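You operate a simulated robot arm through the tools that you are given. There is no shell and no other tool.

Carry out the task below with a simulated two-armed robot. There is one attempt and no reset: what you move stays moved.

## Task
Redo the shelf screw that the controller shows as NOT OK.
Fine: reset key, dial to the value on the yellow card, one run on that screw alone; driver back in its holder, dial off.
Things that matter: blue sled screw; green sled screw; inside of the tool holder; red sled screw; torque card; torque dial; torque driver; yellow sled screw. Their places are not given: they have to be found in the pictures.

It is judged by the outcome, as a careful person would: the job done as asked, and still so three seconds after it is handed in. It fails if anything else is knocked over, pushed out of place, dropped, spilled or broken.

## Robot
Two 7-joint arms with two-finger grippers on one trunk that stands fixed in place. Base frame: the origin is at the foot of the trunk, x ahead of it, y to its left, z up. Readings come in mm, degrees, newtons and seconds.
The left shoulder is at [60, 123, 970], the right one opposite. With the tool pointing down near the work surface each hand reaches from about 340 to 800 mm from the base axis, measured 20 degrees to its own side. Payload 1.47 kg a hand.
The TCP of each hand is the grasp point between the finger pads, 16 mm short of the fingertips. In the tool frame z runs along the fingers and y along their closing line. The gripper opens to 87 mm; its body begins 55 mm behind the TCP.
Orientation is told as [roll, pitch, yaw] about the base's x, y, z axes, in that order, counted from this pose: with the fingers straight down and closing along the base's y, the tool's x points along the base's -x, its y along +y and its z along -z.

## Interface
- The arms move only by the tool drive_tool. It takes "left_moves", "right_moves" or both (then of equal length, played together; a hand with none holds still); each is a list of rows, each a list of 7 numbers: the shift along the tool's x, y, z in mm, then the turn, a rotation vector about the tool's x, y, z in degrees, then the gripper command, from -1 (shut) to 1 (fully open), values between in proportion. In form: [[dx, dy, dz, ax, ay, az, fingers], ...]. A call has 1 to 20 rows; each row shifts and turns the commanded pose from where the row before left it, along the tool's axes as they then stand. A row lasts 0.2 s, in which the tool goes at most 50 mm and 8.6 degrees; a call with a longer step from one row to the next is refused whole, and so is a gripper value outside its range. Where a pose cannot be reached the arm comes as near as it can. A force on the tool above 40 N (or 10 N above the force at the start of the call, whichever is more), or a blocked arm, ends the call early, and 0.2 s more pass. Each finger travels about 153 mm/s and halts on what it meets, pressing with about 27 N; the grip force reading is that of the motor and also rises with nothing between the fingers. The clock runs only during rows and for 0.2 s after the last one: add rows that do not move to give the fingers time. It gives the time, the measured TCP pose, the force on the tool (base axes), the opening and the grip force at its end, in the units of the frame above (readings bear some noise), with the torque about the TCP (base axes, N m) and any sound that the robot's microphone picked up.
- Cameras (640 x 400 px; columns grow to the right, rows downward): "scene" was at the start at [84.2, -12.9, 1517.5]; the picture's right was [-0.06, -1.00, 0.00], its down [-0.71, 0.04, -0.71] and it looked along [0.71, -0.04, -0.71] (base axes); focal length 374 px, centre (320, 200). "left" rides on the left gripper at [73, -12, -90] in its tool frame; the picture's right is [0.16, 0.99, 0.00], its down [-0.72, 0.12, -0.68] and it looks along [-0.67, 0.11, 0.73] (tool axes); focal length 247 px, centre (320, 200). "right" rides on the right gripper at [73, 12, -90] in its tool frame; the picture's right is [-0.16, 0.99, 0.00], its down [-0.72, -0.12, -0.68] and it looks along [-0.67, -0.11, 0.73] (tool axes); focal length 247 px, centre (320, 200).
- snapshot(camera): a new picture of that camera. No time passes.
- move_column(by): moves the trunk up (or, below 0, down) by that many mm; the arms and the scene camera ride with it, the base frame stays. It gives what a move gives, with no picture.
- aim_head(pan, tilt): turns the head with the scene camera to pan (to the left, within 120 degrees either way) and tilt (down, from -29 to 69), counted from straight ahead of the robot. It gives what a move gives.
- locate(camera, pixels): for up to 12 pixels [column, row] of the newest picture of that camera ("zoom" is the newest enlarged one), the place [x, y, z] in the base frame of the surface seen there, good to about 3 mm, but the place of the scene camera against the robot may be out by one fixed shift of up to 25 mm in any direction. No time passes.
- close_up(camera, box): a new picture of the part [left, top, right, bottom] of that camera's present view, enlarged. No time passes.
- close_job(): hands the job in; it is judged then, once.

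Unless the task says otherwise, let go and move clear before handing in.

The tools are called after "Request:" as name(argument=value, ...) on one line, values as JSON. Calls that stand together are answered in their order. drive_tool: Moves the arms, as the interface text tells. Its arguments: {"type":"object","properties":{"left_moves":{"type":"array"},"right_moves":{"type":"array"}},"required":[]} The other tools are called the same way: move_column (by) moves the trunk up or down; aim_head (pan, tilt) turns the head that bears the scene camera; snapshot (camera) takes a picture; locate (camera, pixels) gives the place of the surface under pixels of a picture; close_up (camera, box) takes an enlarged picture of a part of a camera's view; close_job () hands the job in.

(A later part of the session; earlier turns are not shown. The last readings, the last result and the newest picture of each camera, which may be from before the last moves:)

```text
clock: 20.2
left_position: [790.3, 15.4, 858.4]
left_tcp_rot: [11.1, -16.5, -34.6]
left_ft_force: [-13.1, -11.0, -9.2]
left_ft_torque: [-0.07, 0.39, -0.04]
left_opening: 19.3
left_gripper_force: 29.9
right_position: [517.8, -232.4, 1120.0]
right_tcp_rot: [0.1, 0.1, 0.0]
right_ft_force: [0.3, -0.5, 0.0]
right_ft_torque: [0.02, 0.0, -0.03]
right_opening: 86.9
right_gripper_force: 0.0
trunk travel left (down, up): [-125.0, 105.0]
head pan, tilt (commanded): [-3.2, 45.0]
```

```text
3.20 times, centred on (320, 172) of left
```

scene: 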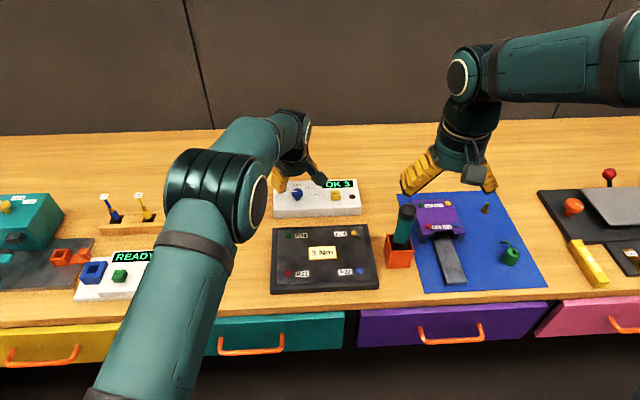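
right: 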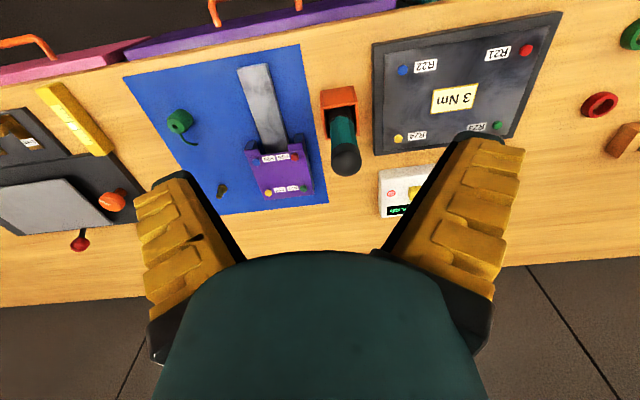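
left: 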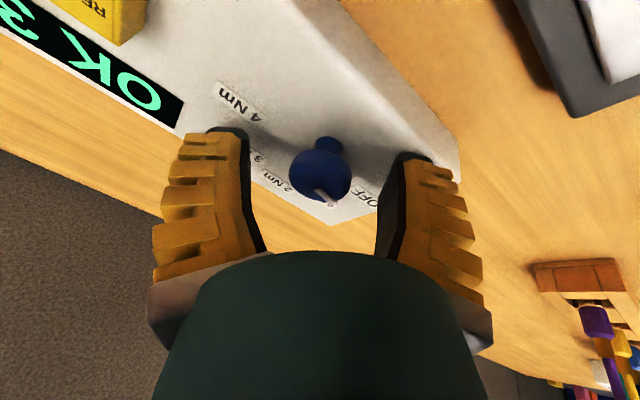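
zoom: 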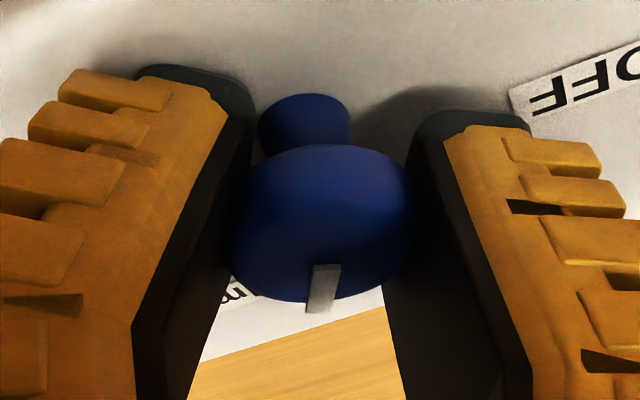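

I'll release, rise straight up and check the mark.

Request:
drive_tool(left_moves=[[0, 0, 0, 0, 0, 0, 0.3], [0, 0, 0, 0, 0, 0, 0.3], [-5.8, 3.7, -18.8, 0, 0, 0, 0.3], [-5.8, 3.7, -18.8, 0, 0, 0, 0.3], [0, 0, 0, 0, 0, 0, 0.3]])

Request:
snapshot(camera="left")

Request:
close_up(camera="left", box=[220, 70, 420, 195])

```text
clock: 21.4
left_position: [791.8, 15.3, 899.4]
left_tcp_rot: [11.1, -16.6, -34.4]
left_ft_force: [0.7, -0.3, 0.2]
left_ft_torque: [0.01, -0.02, 0.02]
left_opening: 61.2
left_gripper_force: 3.2
right_position: [516.8, -231.5, 1119.6]
right_tcp_rot: [0.0, 0.0, -0.1]
right_ft_force: [-0.4, 0.7, -0.2]
right_ft_torque: [-0.02, -0.02, -0.03]
right_opening: 87.1
right_gripper_force: 0.1
trunk travel left (down, up): [-125.0, 105.0]
head pan, tilt (commanded): [-3.2, 45.0]
```

```text
taken
```

left: 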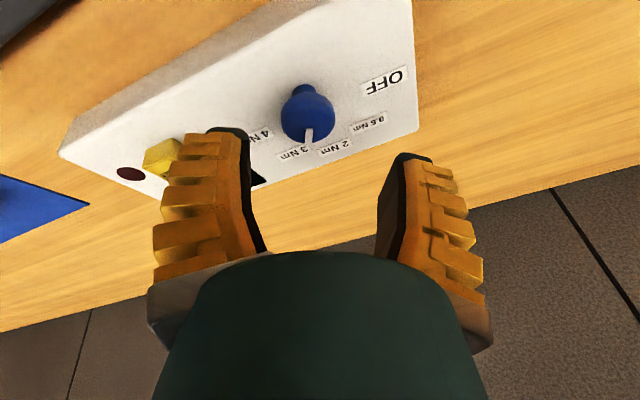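

```text
3.20 times, centred on (320, 132) of left
```

zoom: 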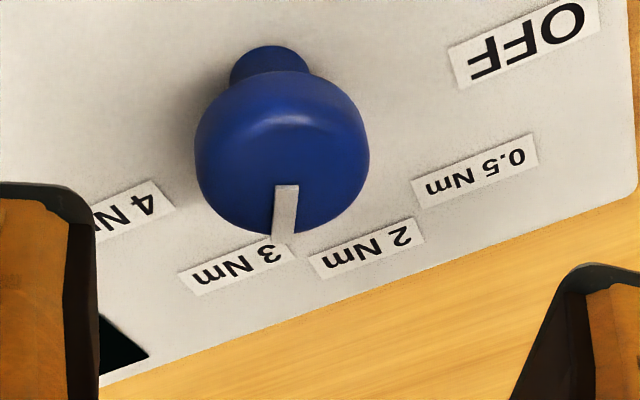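

Request:
locate(camera="zoom", pixels=[[287, 188], [283, 232], [285, 210], [237, 268], [367, 247], [475, 170], [130, 210], [200, 150], [365, 150], [280, 75], [270, 230], [525, 45]])

```text
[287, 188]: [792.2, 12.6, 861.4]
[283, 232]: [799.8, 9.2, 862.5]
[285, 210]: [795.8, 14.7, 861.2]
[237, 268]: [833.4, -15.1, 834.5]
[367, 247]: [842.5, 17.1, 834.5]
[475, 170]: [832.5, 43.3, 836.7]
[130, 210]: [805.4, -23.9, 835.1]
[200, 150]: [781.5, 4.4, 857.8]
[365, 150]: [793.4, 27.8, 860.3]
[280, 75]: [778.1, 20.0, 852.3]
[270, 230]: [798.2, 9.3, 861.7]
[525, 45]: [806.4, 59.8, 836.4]
```

Back-projecting the mark gives about −28°, whereas 3 Nm should be at about −41°, so there was some slip in the grips. I'll turn the hand back to near neutral, regrip and add about 13° more.

Request:
drive_tool(left_moves=[[0, 0, 0, 0, 0, -8.4, 0.3], [0, 0, 0, 0, 0, -8.4, 0.3], [0, 0, 0, 0, 0, -8.4, 0.3], [0, 0, 0, 0, 0, -8.4, 0.3], [0, 0, 0, 0, 0, -7.2, 0.3], [6.75, 0.95, 18.8, 0, 0, 0, 0.3], [6.75, 0.95, 18.8, 0, 0, 0, 0.3], [0, 0, 0, 0, 0, 0, 0.3]])

Request:
snapshot(camera="left")

Request:
close_up(camera="left", box=[220, 110, 420, 235])

```text
clock: 23.2
left_position: [791.0, 16.6, 859.4]
left_tcp_rot: [-2.9, -19.8, 8.6]
left_ft_force: [0.1, 0.3, 0.7]
left_ft_torque: [0.0, -0.05, 0.0]
left_opening: 61.1
left_gripper_force: 4.0
right_position: [517.6, -230.1, 1119.3]
right_tcp_rot: [0.0, 0.0, 0.0]
right_ft_force: [0.4, -0.8, -0.9]
right_ft_torque: [-0.03, -0.01, -0.01]
right_opening: 86.7
right_gripper_force: 0.0
trunk travel left (down, up): [-125.0, 105.0]
head pan, tilt (commanded): [-3.2, 45.0]
```

```text
taken
```

left: 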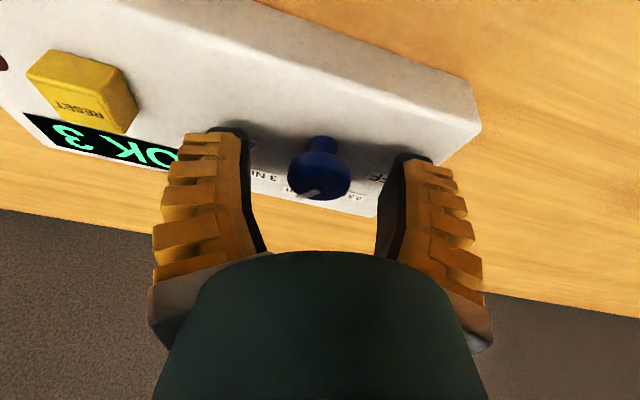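

```text
3.20 times, centred on (320, 172) of left
```

zoom: 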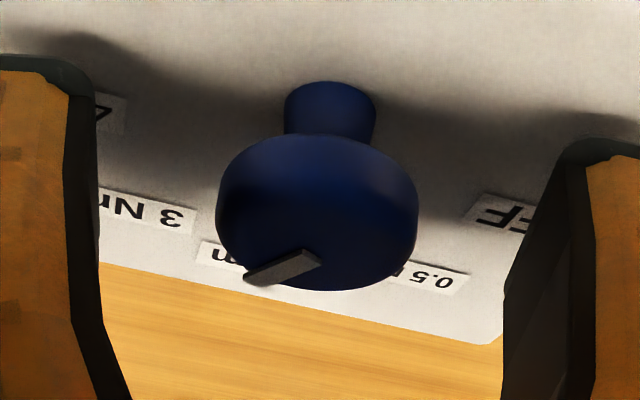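

The mark now measures about −30°, so about 11° more is needed. I'll grip, turn 12.5° and release.

Request:
drive_tool(left_moves=[[0, 0, 0, 0, 0, 0, -1], [0, 0, 0, 0, 0, 0, -1], [0, 0, 0, 0, 0, 6.3, -1], [0, 0, 0, 0, 0, 6.2, -1], [0, 0, 0, 0, 0, 0, -1], [0, 0, 0, 0, 0, 0, 0.3], [0, 0, 0, 0, 0, 0, 0.3]])

Request:
close_up(camera="left", box=[220, 110, 420, 235])

```text
clock: 24.8
left_position: [792.6, 16.7, 860.4]
left_tcp_rot: [1.5, -19.9, -4.9]
left_ft_force: [0.8, 0.3, 0.2]
left_ft_torque: [0.0, 0.01, 0.01]
left_opening: 61.5
left_gripper_force: 3.2
right_position: [518.4, -229.7, 1119.3]
right_tcp_rot: [0.0, 0.0, 0.1]
right_ft_force: [0.1, -0.2, -1.1]
right_ft_torque: [-0.01, 0.01, 0.02]
right_opening: 87.2
right_gripper_force: 0.1
trunk travel left (down, up): [-125.0, 105.0]
head pan, tilt (commanded): [-3.2, 45.0]
```

```text
3.20 times, centred on (320, 172) of left
```

zoom: 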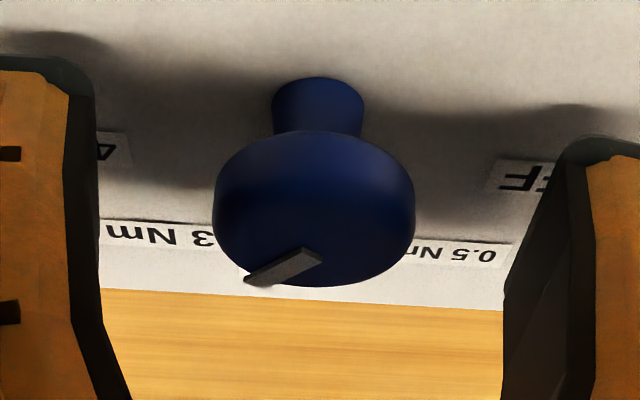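

The mark kept its place in the hand's view through the turn, so it should be near −42°. I'll rise and check from above.

Request:
drive_tool(left_moves=[[-10.2, 0.8, -28.2, 0, 0, 0, 0.3], [-10.2, 0.8, -28.2, 0, 0, 0, 0.3], [0, 0, 0, 0, 0, 0, 0.3]])

Request:
snapshot(camera="left")

Request:
close_up(camera="left", box=[230, 60, 390, 160])

Request:
close_up(camera="scene", box=[265, 165, 385, 240])

```text
clock: 25.6
left_position: [792.5, 14.5, 918.6]
left_tcp_rot: [1.7, -19.9, -4.8]
left_ft_force: [-0.8, -0.5, 0.5]
left_ft_torque: [0.02, -0.03, 0.01]
left_opening: 61.4
left_gripper_force: 3.5
right_position: [517.2, -230.7, 1120.0]
right_tcp_rot: [0.1, 0.0, 0.1]
right_ft_force: [0.4, -0.6, 0.2]
right_ft_torque: [-0.01, -0.02, 0.01]
right_opening: 87.0
right_gripper_force: 0.0
trunk travel left (down, up): [-125.0, 105.0]
head pan, tilt (commanded): [-3.2, 45.0]
```

```text
taken
```

left: 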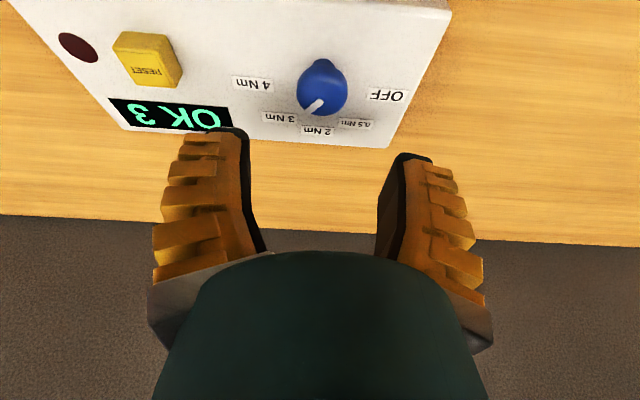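

```text
4.00 times, centred on (310, 110) of left
```

zoom: 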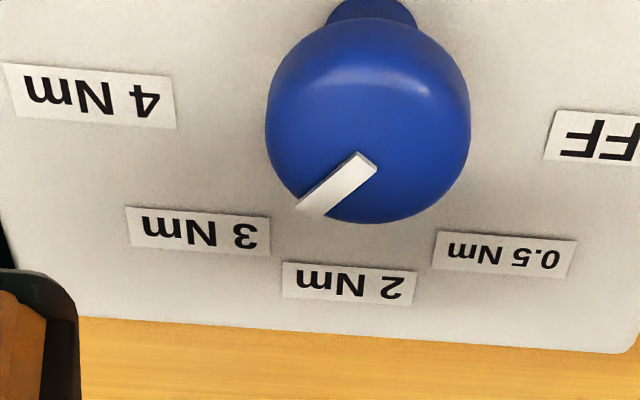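

```text
5.33 times, centred on (325, 202) of scene
```

zoom: 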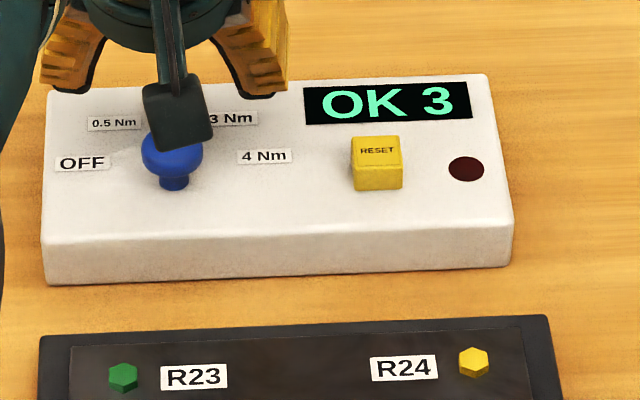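

The mark now points to about −39°, on "3 Nm", and the display still reads OK 3. I'll withdraw the left hand up and to the left, out of the right arm's way.

Request:
drive_tool(left_moves=[[15.2, 23.9, -36.8, 0, 0, 0, 0.3], [15.2, 23.9, -36.8, 0, 0, 0, 0.3], [15.2, 23.9, -36.8, 0, 0, 0, 0.3], [15.2, 23.9, -36.8, 0, 0, 0, 0.3], [0, 0, 0, 0, 0, -4.7, 0.3], [0, 0, 0, 0, 8, 0, 0.3], [0, 0, 0, 0, 8, 0, 0.3], [0, 0, 0, 0, 4, 0, 0.3], [20, 33.3, -16.7, 0, 0, 0, 0.3], [20, 33.3, -16.7, 0, 0, 0, 0.3], [20, 33.3, -16.7, 0, 0, 0, 0.3], [20, 33.3, -16.7, 0, 0, 0, 0.3], [20, 33.3, -16.7, 0, 0, 0, 0.3], [20, 33.3, -16.7, 0, 0, 0, 0.3], [0, 0, 0, 0, 0, 0, 0.3]])

Request:
snapshot(camera="scene")

Request:
snapshot(camera="right")

Request:
close_up(camera="scene", box=[265, 165, 385, 240])

Request:
close_up(camera="right", box=[280, 60, 400, 190])

```text
clock: 28.8
left_position: [570.4, 315.9, 1139.0]
left_tcp_rot: [-0.1, 0.0, 0.2]
left_ft_force: [0.3, -0.1, 0.5]
left_ft_torque: [-0.01, -0.01, -0.01]
left_opening: 61.4
left_gripper_force: 3.5
right_position: [517.9, -230.4, 1119.8]
right_tcp_rot: [0.0, 0.0, 0.0]
right_ft_force: [0.7, -0.3, -0.2]
right_ft_torque: [-0.01, 0.01, -0.02]
right_opening: 87.2
right_gripper_force: 0.1
trunk travel left (down, up): [-125.0, 105.0]
head pan, tilt (commanded): [-3.2, 45.0]
```

```text
taken
```

scene: 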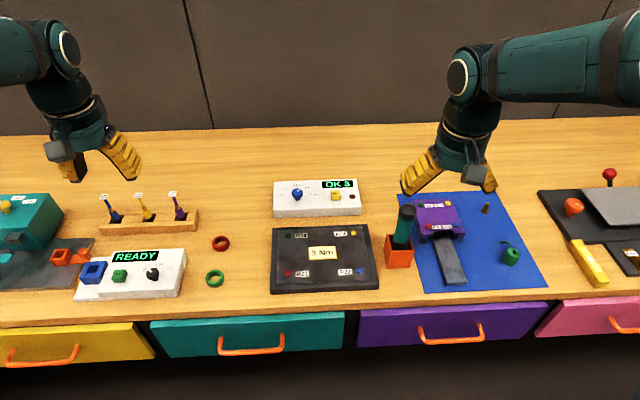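

```text
taken
```

right: 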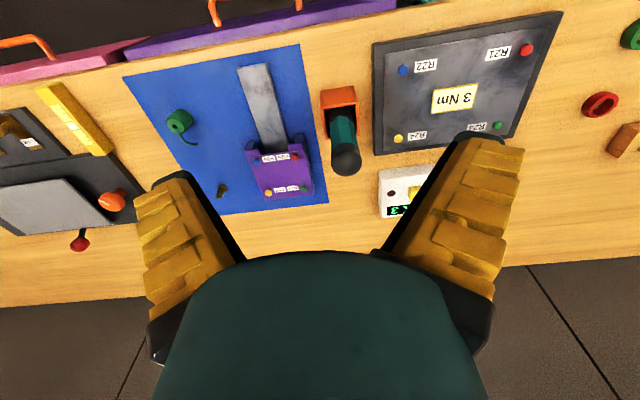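

```text
5.33 times, centred on (325, 202) of scene
```

zoom: 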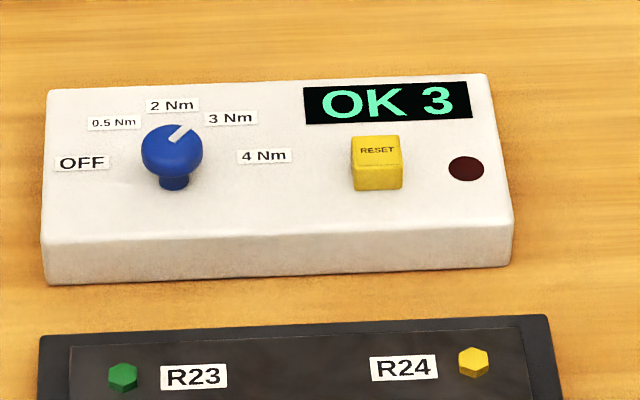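

```text
3.08 times, centred on (340, 125) of right
```

zoom: 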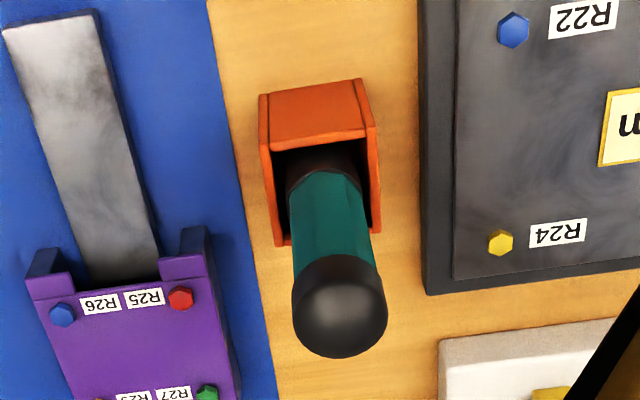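

The dial clearly points at 3 Nm. Now I'll measure the driver and its holder from the right camera zoom: cap at (340,305), grip at (330,215), holder rim at (318,90).

Request:
locate(camera="zoom", pixels=[[340, 300], [340, 345], [335, 260], [330, 235], [325, 200], [322, 178], [300, 215], [360, 210], [262, 100], [360, 85], [375, 225], [280, 240]])

Request:
close_up(camera="scene", box=[350, 190, 460, 290])

```text
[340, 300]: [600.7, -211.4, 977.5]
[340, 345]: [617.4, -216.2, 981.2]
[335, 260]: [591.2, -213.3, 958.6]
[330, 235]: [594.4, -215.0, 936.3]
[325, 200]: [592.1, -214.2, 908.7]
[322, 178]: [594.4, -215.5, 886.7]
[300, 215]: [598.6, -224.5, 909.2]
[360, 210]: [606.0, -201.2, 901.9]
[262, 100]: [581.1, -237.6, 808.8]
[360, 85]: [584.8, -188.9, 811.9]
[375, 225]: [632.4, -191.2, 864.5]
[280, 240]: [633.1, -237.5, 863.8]
```

```text
4.00 times, centred on (405, 240) of scene
```

zoom: 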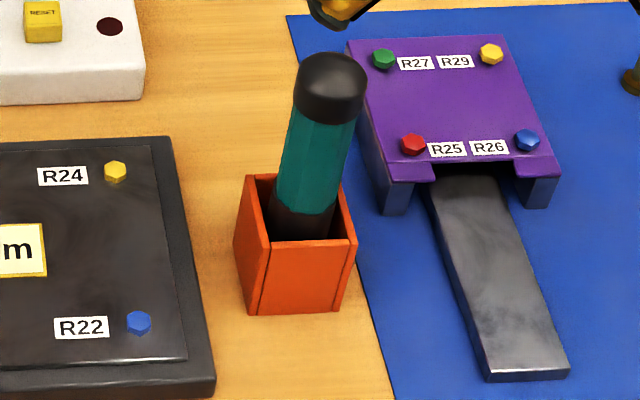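

The driver stands vertical. Its near face is at x≈593 at every height, its width is about 28 mm, and its axis is near (608,-214) with the top near z 985; the holder is centred at about (608,-214) with its rim at 864. I'll bring the right hand above it and refine the centring.

Request:
drive_tool(right_moves=[[-30.2, 5.5, 20, 0, 0, 0, 1], [-30.2, 5.5, 20, 0, 0, 0, 1], [-30.1, 5.5, 20, 0, 0, 0, 1], [0, 0, 0, 0, 0, 0, 1]])

Request:
snapshot(camera="right")

Request:
close_up(camera="right", box=[240, 60, 400, 160])

```text
clock: 29.8
left_position: [568.2, 317.1, 1139.4]
left_tcp_rot: [-0.2, -0.1, 0.2]
left_ft_force: [-0.5, -1.1, 0.5]
left_ft_torque: [-0.01, -0.01, 0.01]
left_opening: 61.5
left_gripper_force: 3.3
right_position: [607.3, -215.5, 1059.6]
right_tcp_rot: [0.0, 0.0, 0.0]
right_ft_force: [-0.3, 0.8, -0.1]
right_ft_torque: [0.0, -0.05, 0.03]
right_opening: 87.2
right_gripper_force: 0.0
trunk travel left (down, up): [-125.0, 105.0]
head pan, tilt (commanded): [-3.2, 45.0]
```

```text
taken
```

right: 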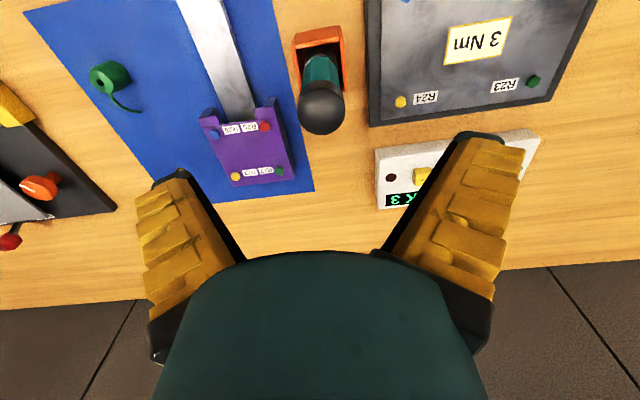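

```text
4.00 times, centred on (320, 110) of right
```

zoom: 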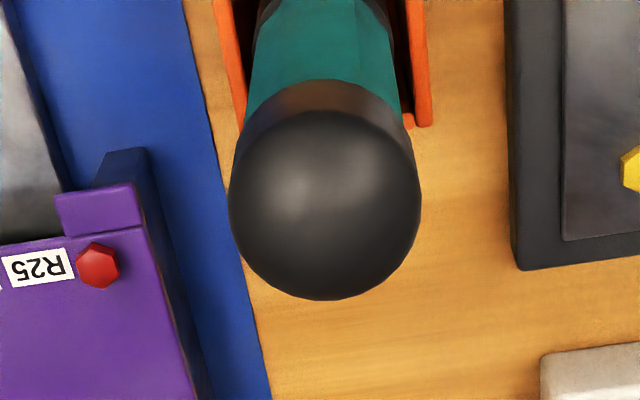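

Back-projecting the cap centre puts the driver axis at about (608,-214.6), nearly under the hand. I'll descend to TCP z≈942, so the palm stays above the cap, and check before closing.

Request:
drive_tool(right_moves=[[-0.3, 0.3, 40, 0, 0, 0, 1], [-0.2, 0.3, 40, 0, 0, 0, 1], [-0.2, 0.3, 25, 0, 0, 0, 1], [0, 0, 12.5, 0, 0, 0, 1], [0, 0, 0, 0, 0, 0, 1]])

Request:
snapshot(camera="right")

Request:
snapshot(camera="scene")

```text
clock: 31.0
left_position: [569.5, 316.5, 1139.2]
left_tcp_rot: [-0.1, 0.0, 0.2]
left_ft_force: [-0.5, -0.5, 0.4]
left_ft_torque: [0.01, 0.01, -0.02]
left_opening: 61.3
left_gripper_force: 4.0
right_position: [608.2, -213.9, 943.2]
right_tcp_rot: [0.0, 0.0, 0.1]
right_ft_force: [0.1, -0.2, -0.1]
right_ft_torque: [-0.03, 0.02, -0.01]
right_opening: 87.3
right_gripper_force: 0.0
trunk travel left (down, up): [-125.0, 105.0]
head pan, tilt (commanded): [-3.2, 45.0]
```

```text
taken
```

right: 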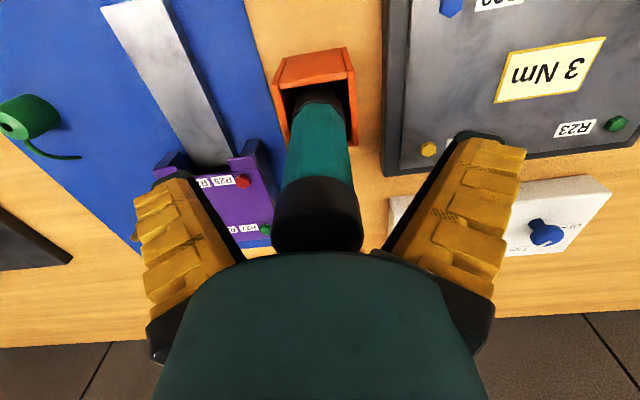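

```text
taken
```

scene: 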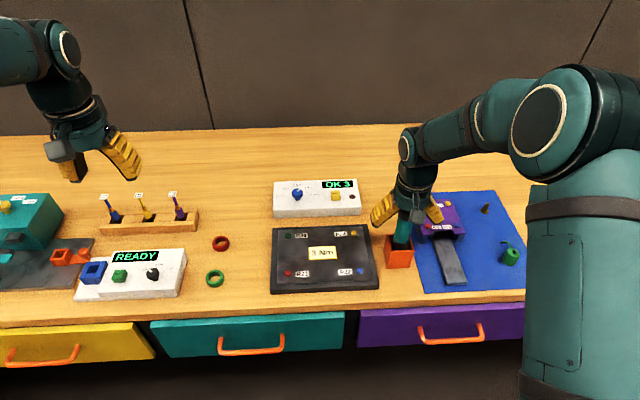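

The driver is centred between the open fingers, with the cap at (318,215) and teal from row 180 upward. I'll measure the cap/handle boundary to choose the best grip height.

Request:
close_up(camera="right", box=[250, 80, 390, 255])

Request:
locate(camera="right", pixels=[[318, 190], [318, 183], [318, 174], [318, 160], [318, 140], [318, 120], [318, 108], [318, 240], [318, 98], [280, 210], [358, 210], [340, 150]])

```text
2.29 times, centred on (320, 168) of right
```

zoom: 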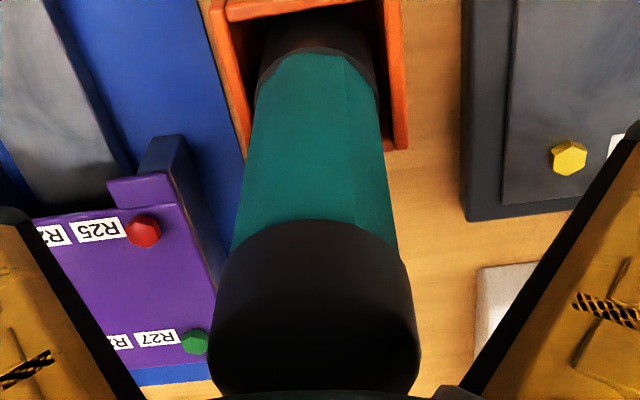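

```text
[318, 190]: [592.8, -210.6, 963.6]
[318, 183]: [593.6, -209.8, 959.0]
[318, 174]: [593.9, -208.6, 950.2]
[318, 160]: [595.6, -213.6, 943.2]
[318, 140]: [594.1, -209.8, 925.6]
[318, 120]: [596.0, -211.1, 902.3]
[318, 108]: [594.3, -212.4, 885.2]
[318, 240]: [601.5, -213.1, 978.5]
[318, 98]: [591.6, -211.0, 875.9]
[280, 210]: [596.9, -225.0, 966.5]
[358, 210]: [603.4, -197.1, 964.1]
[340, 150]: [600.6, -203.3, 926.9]
```

The cap spans z≈955–983 and the teal grip z≈885–955. I'll raise the hand about 19 mm so the pads sit squarely on the cap, then close.

Request:
drive_tool(right_moves=[[0, -0.5, -19, 0, 0, 0, 1], [0, 0, 0, 0, 0, 0, 0], [0, 0, 0, 0, 0, 0, -1], [0, 0, 0, 0, 0, 0, -1]])

Request:
snapshot(camera="right")

```text
clock: 32.0
left_position: [569.9, 315.4, 1138.7]
left_tcp_rot: [0.0, 0.0, 0.2]
left_ft_force: [-0.4, -0.3, -0.9]
left_ft_torque: [0.0, -0.02, -0.01]
left_opening: 61.5
left_gripper_force: 3.5
right_position: [610.7, -213.8, 961.5]
right_tcp_rot: [0.0, -0.1, 0.0]
right_ft_force: [4.0, 0.2, 3.6]
right_ft_torque: [-0.03, -0.62, -0.01]
right_opening: 27.1
right_gripper_force: 27.3
trunk travel left (down, up): [-125.0, 105.0]
head pan, tilt (commanded): [-3.2, 45.0]
```

```text
taken
```

right: 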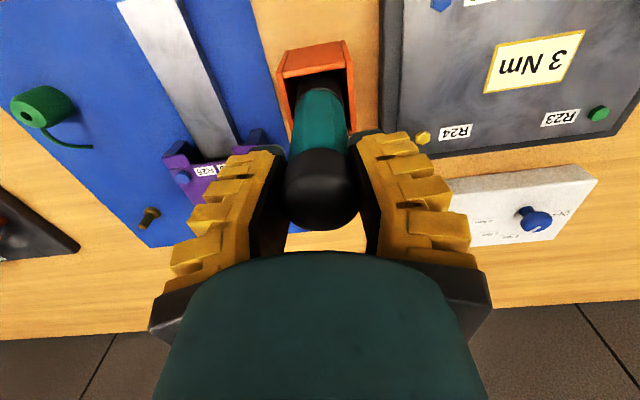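

The grip closed at 27 mm with a small side load (4 N, −0.6 N·m) and the TCP shifted about 2.5 mm in x. I'll look at the contact more closely before lifting.

Request:
close_up(camera="right", box=[220, 60, 420, 250])

Request:
close_up(camera="scene", box=[350, 150, 470, 280])

```text
2.11 times, centred on (320, 155) of right
```

zoom: 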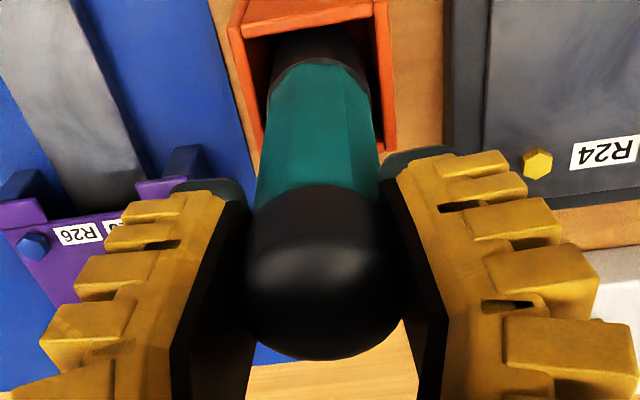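

```text
3.08 times, centred on (410, 215) of scene
```

zoom: 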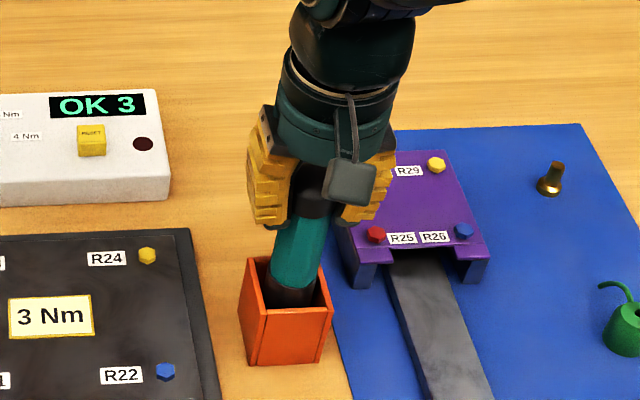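

The pads hold the cap squarely. I'll lift slowly by 15 mm and check.

Request:
drive_tool(right_moves=[[0, 0, -3, 0, 0, 0, -1], [0, 0, -4, 0, 0, 0, -1], [0, 0, -4, 0, 0, 0, -1], [0, 0, -4, 0, 0, 0, -1], [0, 0, 0, 0, 0, 0, -1]])

Request:
snapshot(camera="right")

Request:
close_up(camera="scene", box=[350, 150, 470, 280])

```text
clock: 33.2
left_position: [569.5, 315.9, 1139.7]
left_tcp_rot: [-0.2, -0.1, 0.1]
left_ft_force: [0.4, 0.7, -1.0]
left_ft_torque: [-0.03, 0.02, 0.02]
left_opening: 61.2
left_gripper_force: 4.0
right_position: [607.6, -213.4, 975.0]
right_tcp_rot: [0.0, 0.0, 0.0]
right_ft_force: [0.0, 0.9, -3.8]
right_ft_torque: [-0.02, -0.03, 0.01]
right_opening: 23.9
right_gripper_force: 27.0
trunk travel left (down, up): [-125.0, 105.0]
head pan, tilt (commanded): [-3.2, 45.0]
```

```text
taken
```

right: 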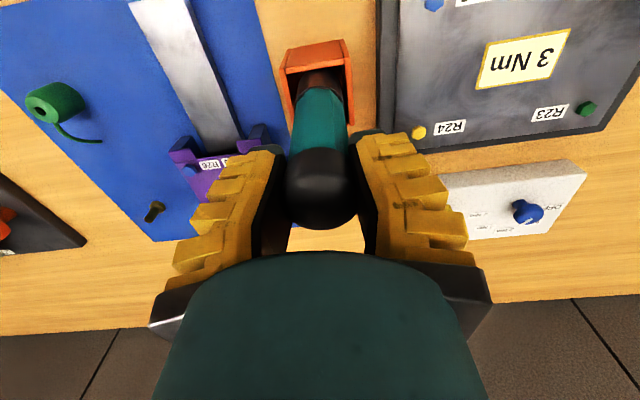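

```text
3.08 times, centred on (410, 215) of scene
```

zoom: 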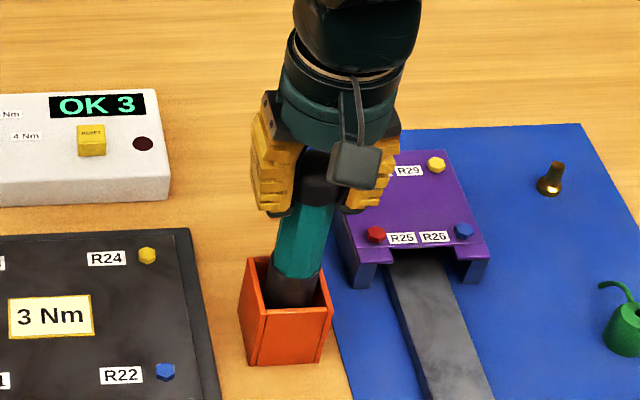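

The driver came up cleanly (weight about 4 N, no torque). I'll lift further until the tip clears the holder rim.

Request:
drive_tool(right_moves=[[0, 0, -12, 0, 0, 0, -1], [0, 0, -20, 0, 0, 0, -1], [0, 0, -20, 0, 0, 0, -1], [0, 0, -20, 0, 0, 0, -1], [0, 0, -18, 0, 0, 0, -1], [0, 0, 0, 0, 0, 0, -1]])

Request:
snapshot(camera="right")

Request:
snapshot(camera="scene")

Request:
close_up(camera="scene", box=[340, 130, 480, 280])

```text
clock: 34.6
left_position: [569.5, 316.0, 1139.6]
left_tcp_rot: [-0.1, -0.1, 0.3]
left_ft_force: [0.3, 0.5, -0.8]
left_ft_torque: [0.0, 0.01, 0.02]
left_opening: 61.4
left_gripper_force: 3.8
right_position: [609.5, -213.9, 1065.2]
right_tcp_rot: [0.0, 0.0, 0.0]
right_ft_force: [-0.9, -0.2, -3.4]
right_ft_torque: [0.0, -0.01, 0.03]
right_opening: 23.9
right_gripper_force: 27.1
trunk travel left (down, up): [-125.0, 105.0]
head pan, tilt (commanded): [-3.2, 45.0]
```

```text
taken
```

right: 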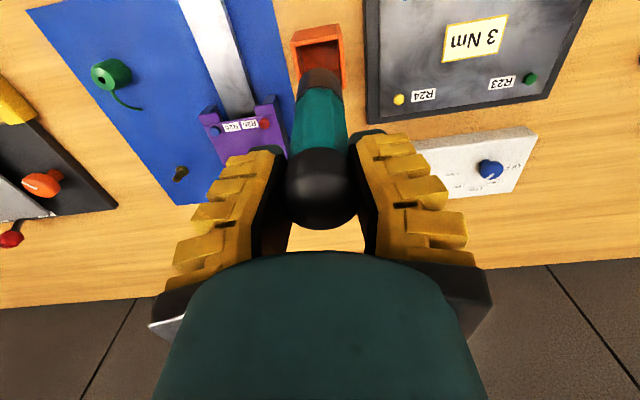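

```text
taken
```

scene: 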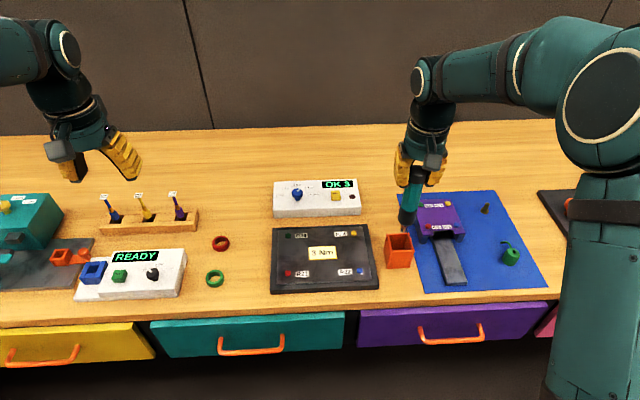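

```text
2.67 times, centred on (410, 205) of scene
```

zoom: 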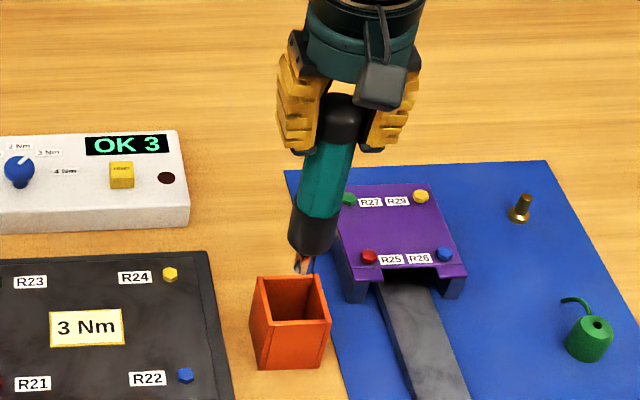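

The driver is out, with a short metal bit below its black collar at (303,265) in the zoom. I'll measure the bit position relative to the hand from both cameras.

Request:
locate(camera="zoom", pixels=[[303, 262], [302, 270], [310, 245], [318, 215], [330, 150], [345, 115], [312, 262]])

Request:
close_up(camera="scene", box=[385, 205, 425, 245])

Request:
close_up(camera="right", box=[270, 10, 370, 110])

```text
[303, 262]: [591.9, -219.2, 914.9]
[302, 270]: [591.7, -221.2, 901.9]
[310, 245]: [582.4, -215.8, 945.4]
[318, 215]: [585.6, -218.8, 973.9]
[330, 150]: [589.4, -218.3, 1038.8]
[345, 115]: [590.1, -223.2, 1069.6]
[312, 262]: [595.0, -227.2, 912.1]
```

```text
10.00 times, centred on (405, 225) of scene
```

zoom: 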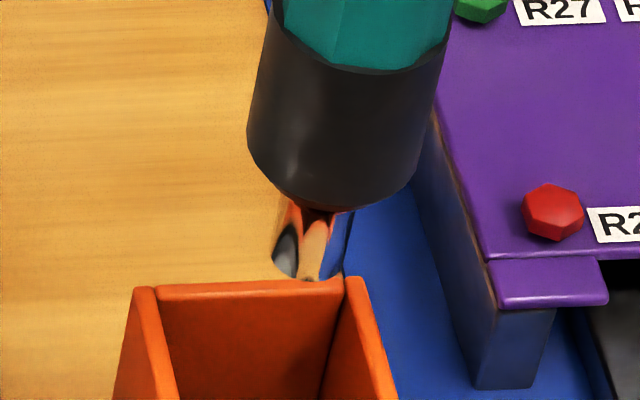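

```text
4.00 times, centred on (320, 60) of right
```

zoom: 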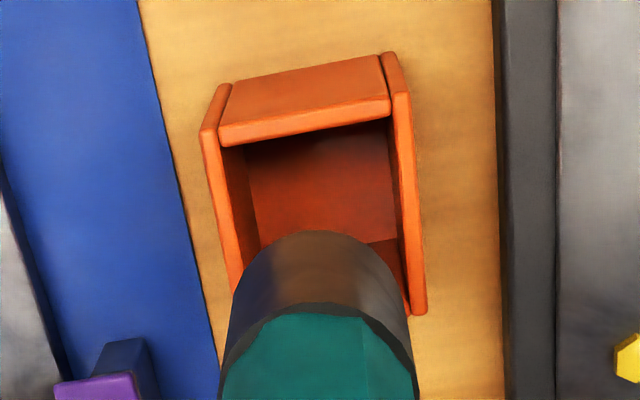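

The bit is roughly 150 mm below the TCP and on its axis. I'll carry the driver at this height over to R21, near (565,40), and swing the left hand round so its camera can view the tip from the side.

Request:
drive_tool(right_moves=[[3, 18, 0, 0, 0, 0, -1], [6, 34, 0, 0, 0, 0, -1], [6, 34, 0, 0, 0, 0, -1], [6, 34, 0, 0, 0, 0, -1], [6, 34, 0, 0, 0, 0, -1], [6, 34, 0, 0, 0, 0, -1], [6, 34, 0, 0, 0, 0, -1], [4, 20, 0, 0, 0, 0, -1], [2, 12, 0, 0, 0, 0, -1], [0, 0, 0, 0, 0, 0, -1], [0, 0, 0, 0, 0, 0, -1], [0, 0, 0, 0, 0, 0, -1]], left_moves=[[0, 0, 0, 0, 0, 8, 0.3], [0, 0, 0, 0, 0, 8, 0.3], [0, 0, 0, 0, 0, 8, 0.3], [0, 0, 0, 0, 0, 8, 0.3], [0, 0, 0, 0, 0, 8, 0.3], [0, 0, 0, 0, 0, 8, 0.3], [0, 0, 0, 0, 0, 8, 0.3], [0, 0, 0, 0, 0, 8, 0.3], [0, 0, 0, 0, 0, 8, 0.3], [0, 0, 0, 0, 0, 8, 0.3], [0, 0, 0, 0, 0, 8, 0.3], [0, 0, 0, 0, 0, 0, 0.3]])

Request:
snapshot(camera="scene")

Request:
snapshot(camera="left")

Request:
snapshot(camera="right")

```text
clock: 37.2
left_position: [570.4, 315.0, 1140.3]
left_tcp_rot: [0.1, -0.1, -87.9]
left_ft_force: [-0.6, -0.5, 0.6]
left_ft_torque: [-0.01, 0.06, 0.01]
left_opening: 61.4
left_gripper_force: 3.5
right_position: [564.6, 38.8, 1064.6]
right_tcp_rot: [0.1, -0.1, 0.0]
right_ft_force: [-0.4, 0.6, -3.1]
right_ft_torque: [-0.01, -0.02, 0.03]
right_opening: 23.6
right_gripper_force: 27.6
trunk travel left (down, up): [-125.0, 105.0]
head pan, tilt (commanded): [-3.2, 45.0]
```

```text
taken
```

scene: 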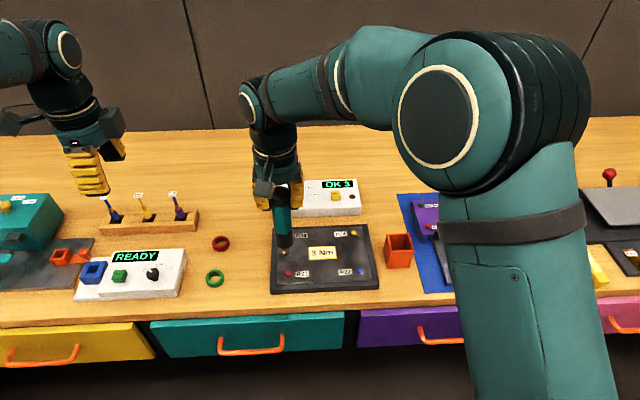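

```text
taken
```

left: 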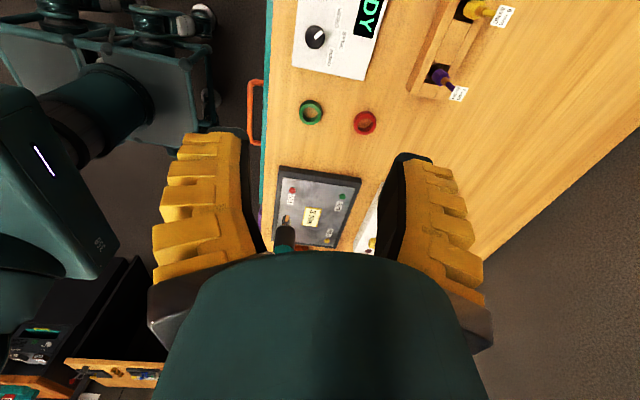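

```text
taken
```

right: 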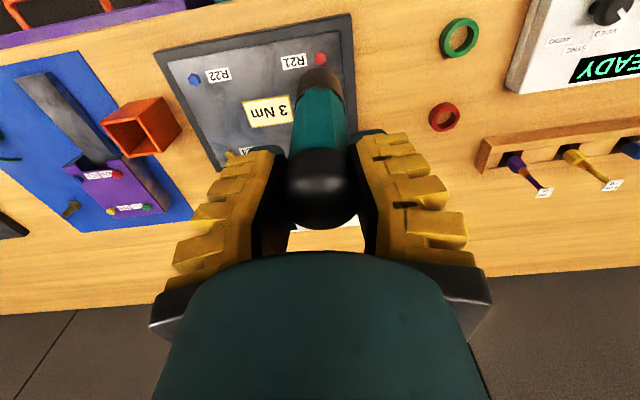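

Both hands arrived. The left camera sees R21 at (292,190) and the driver's bit just below it at (287,215). I'll zoom in on both views.

Request:
close_up(camera="left", box=[255, 165, 335, 255])

Request:
close_up(camera="scene", box=[255, 205, 335, 290])

Request:
close_up(camera="right", box=[260, 30, 360, 110])

```text
4.44 times, centred on (295, 210) of left
```

zoom: 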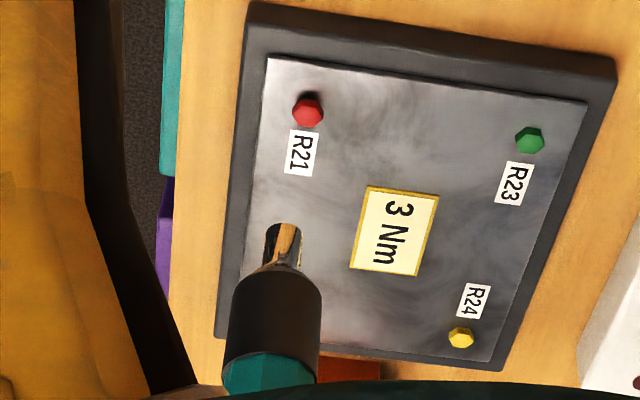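

```text
4.71 times, centred on (295, 248) of scene
```

zoom: 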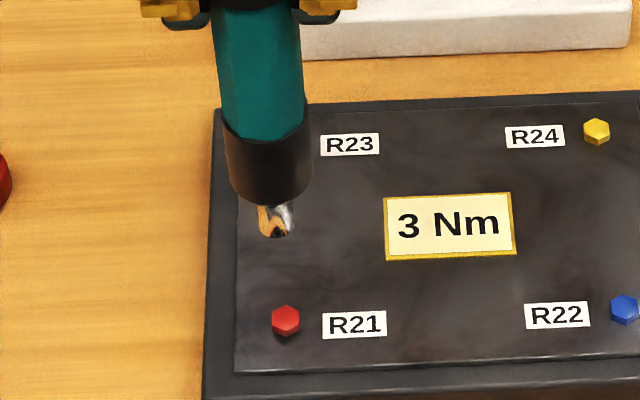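

```text
5.00 times, centred on (310, 70) of right
```

zoom: 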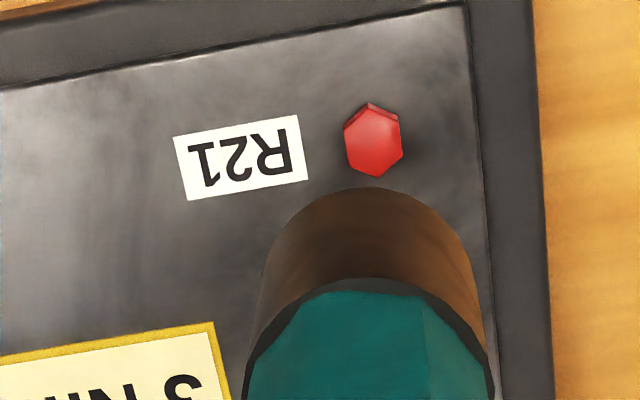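

Back-projection from the two wrist cameras agrees that R21 is at about (566,39). I'll get direct location readings of the bit's end and the screw from the left camera.

Request:
close_up(camera="left", box=[265, 180, 315, 240])

Request:
close_up(camera="scene", box=[265, 230, 305, 285])

```text
6.67 times, centred on (290, 210) of left
```

zoom: 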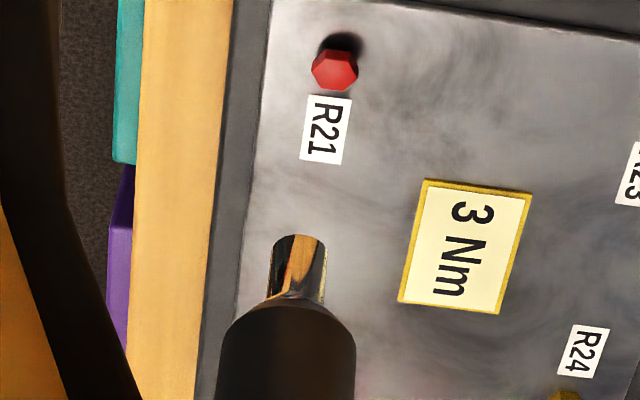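

```text
7.27 times, centred on (285, 258) of scene
```

zoom: 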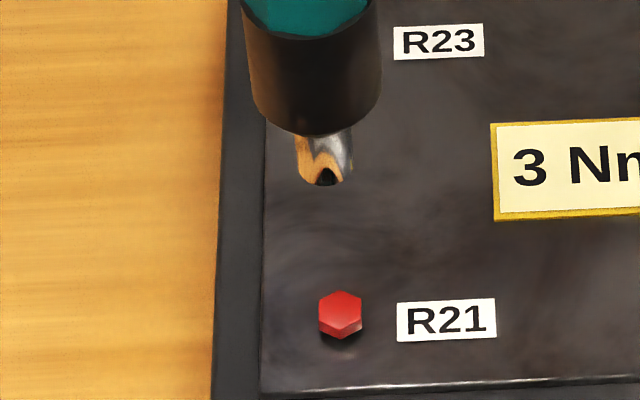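

Triangulating from the left and scene cameras puts the bit's end at about (561,38.7,906), against R21 at (565.5,39.1,830). I'll shift +4.4 mm in x, go down 55 mm, and check the alignment again.

Request:
drive_tool(right_moves=[[-4.4, 0.4, 5, 0, 0, 0, -1], [0, 0, 15, 0, 0, 0, -1], [0, 0, 15, 0, 0, 0, -1], [0, 0, 12, 0, 0, 0, -1], [0, 0, 8, 0, 0, 0, -1], [0, 0, 0, 0, 0, 0, -1], [0, 0, 0, 0, 0, 0, -1]])

Request:
close_up(camera="left", box=[265, 170, 315, 230])

Request:
close_up(camera="scene", box=[265, 235, 305, 290])

```text
clock: 38.8
left_position: [570.7, 315.2, 1139.7]
left_tcp_rot: [-0.1, 0.0, -87.8]
left_ft_force: [-0.3, -0.4, -0.1]
left_ft_torque: [0.0, 0.0, 0.0]
left_opening: 61.6
left_gripper_force: 3.3
right_position: [568.1, 39.0, 1010.5]
right_tcp_rot: [-0.1, 0.0, 0.1]
right_ft_force: [0.3, -0.2, -3.0]
right_ft_torque: [0.0, 0.01, -0.01]
right_opening: 23.8
right_gripper_force: 26.9
trunk travel left (down, up): [-125.0, 105.0]
head pan, tilt (commanded): [-3.2, 45.0]
```

```text
6.67 times, centred on (290, 200) of left
```

zoom: 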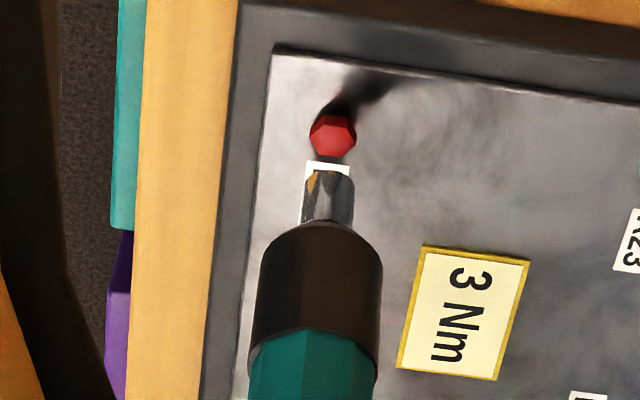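

```text
7.27 times, centred on (285, 262) of scene
```

zoom: 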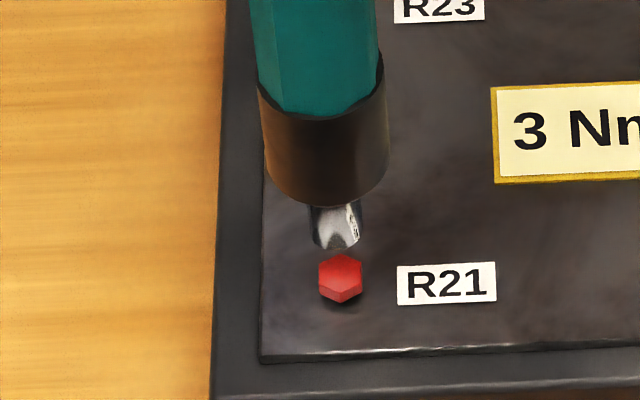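

Both views show the bit lined up with R21: left zoom bit at column 329 heading to 332 vs screw 333, scene 337 heading to 340.6 vs screw 340. I'll descend the last ~20 mm slowly and watch the force and sound.

Request:
drive_tool(right_moves=[[0, 0, 6, 0, 0, 0, -1], [0, 0, 6, 0, 0, 0, -1], [0, 0, 3, 0, 0, 0, -1], [0, 0, 2, 0, 0, 0, -1], [0, 0, 0, 0, 0, 0, -1]])

Request:
close_up(camera="left", box=[265, 170, 315, 230])

Request:
close_up(camera="scene", box=[265, 235, 305, 290])

```text
clock: 40.0
left_position: [571.3, 314.9, 1139.1]
left_tcp_rot: [0.0, -0.1, -87.8]
left_ft_force: [0.7, -0.2, -0.3]
left_ft_torque: [0.03, -0.04, 0.02]
left_opening: 61.8
left_gripper_force: 3.2
right_position: [566.5, 40.9, 994.5]
right_tcp_rot: [0.0, 0.0, 0.0]
right_ft_force: [0.6, -0.7, -3.2]
right_ft_torque: [0.01, 0.03, -0.03]
right_opening: 23.7
right_gripper_force: 27.0
trunk travel left (down, up): [-125.0, 105.0]
head pan, tilt (commanded): [-3.2, 45.0]
```

```text
6.67 times, centred on (290, 200) of left
```

zoom: 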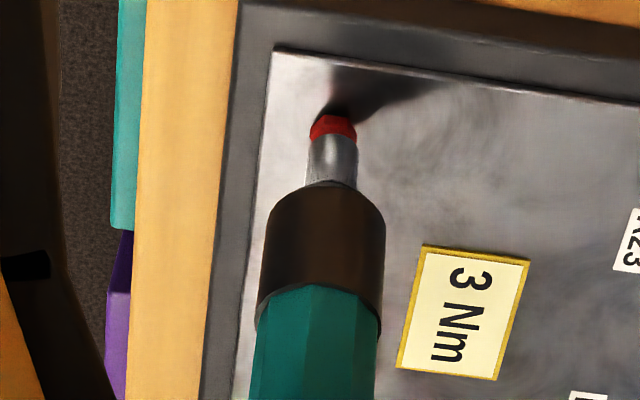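

```text
7.27 times, centred on (285, 262) of scene
```

zoom: 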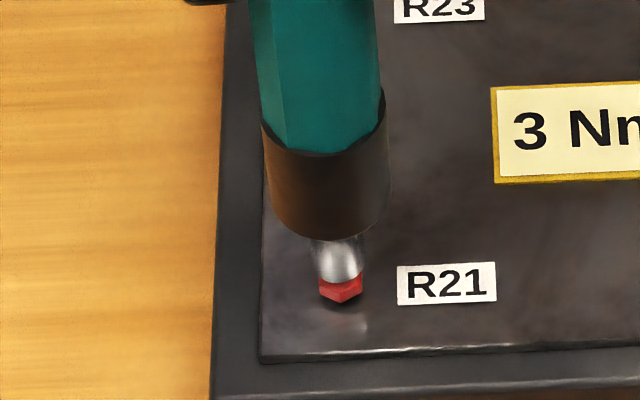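

The bit is a few mm above the head and still centred. I'll continue in 1.5 mm steps.

Request:
drive_tool(right_moves=[[0, 0, 1.5, 0, 0, 0, -1], [0, 0, 1.5, 0, 0, 0, -1], [0, 0, 1.5, 0, 0, 0, -1], [0, 0, 0, 0, 0, 0, -1]])

Request:
close_up(camera="left", box=[265, 170, 315, 230])

Request:
close_up(camera="scene", box=[265, 165, 385, 290])

```text
clock: 41.0
left_position: [570.9, 314.9, 1140.4]
left_tcp_rot: [0.0, -0.1, -87.8]
left_ft_force: [-0.1, 0.2, 0.5]
left_ft_torque: [0.01, -0.01, 0.01]
left_opening: 61.3
left_gripper_force: 3.9
right_position: [568.4, 41.5, 989.1]
right_tcp_rot: [0.1, -0.1, 0.1]
right_ft_force: [-0.5, 0.2, 3.5]
right_ft_torque: [-0.05, 0.03, 0.0]
right_opening: 23.6
right_gripper_force: 27.5
trunk travel left (down, up): [-125.0, 105.0]
head pan, tilt (commanded): [-3.2, 45.0]
```

```text
6.67 times, centred on (290, 200) of left
```

zoom: 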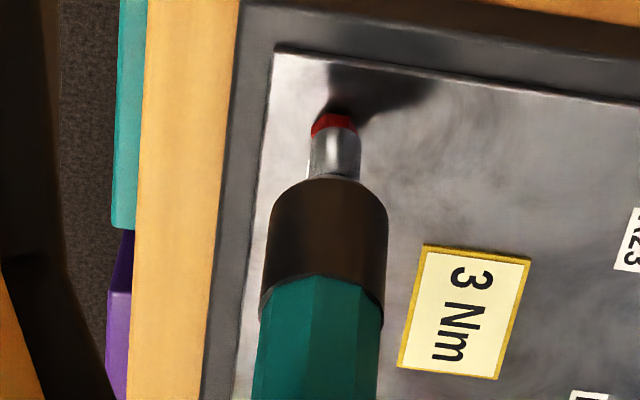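

```text
3.20 times, centred on (325, 228) of scene
```

zoom: 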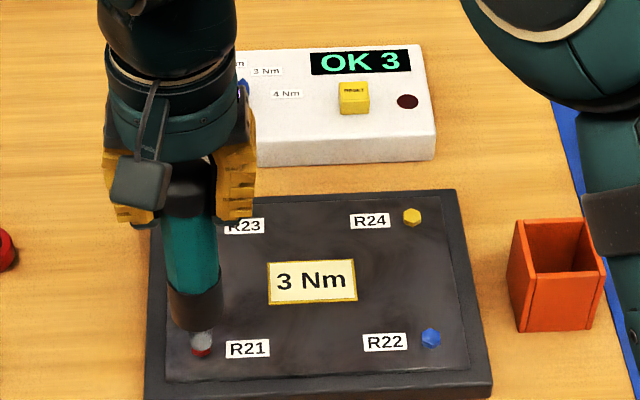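

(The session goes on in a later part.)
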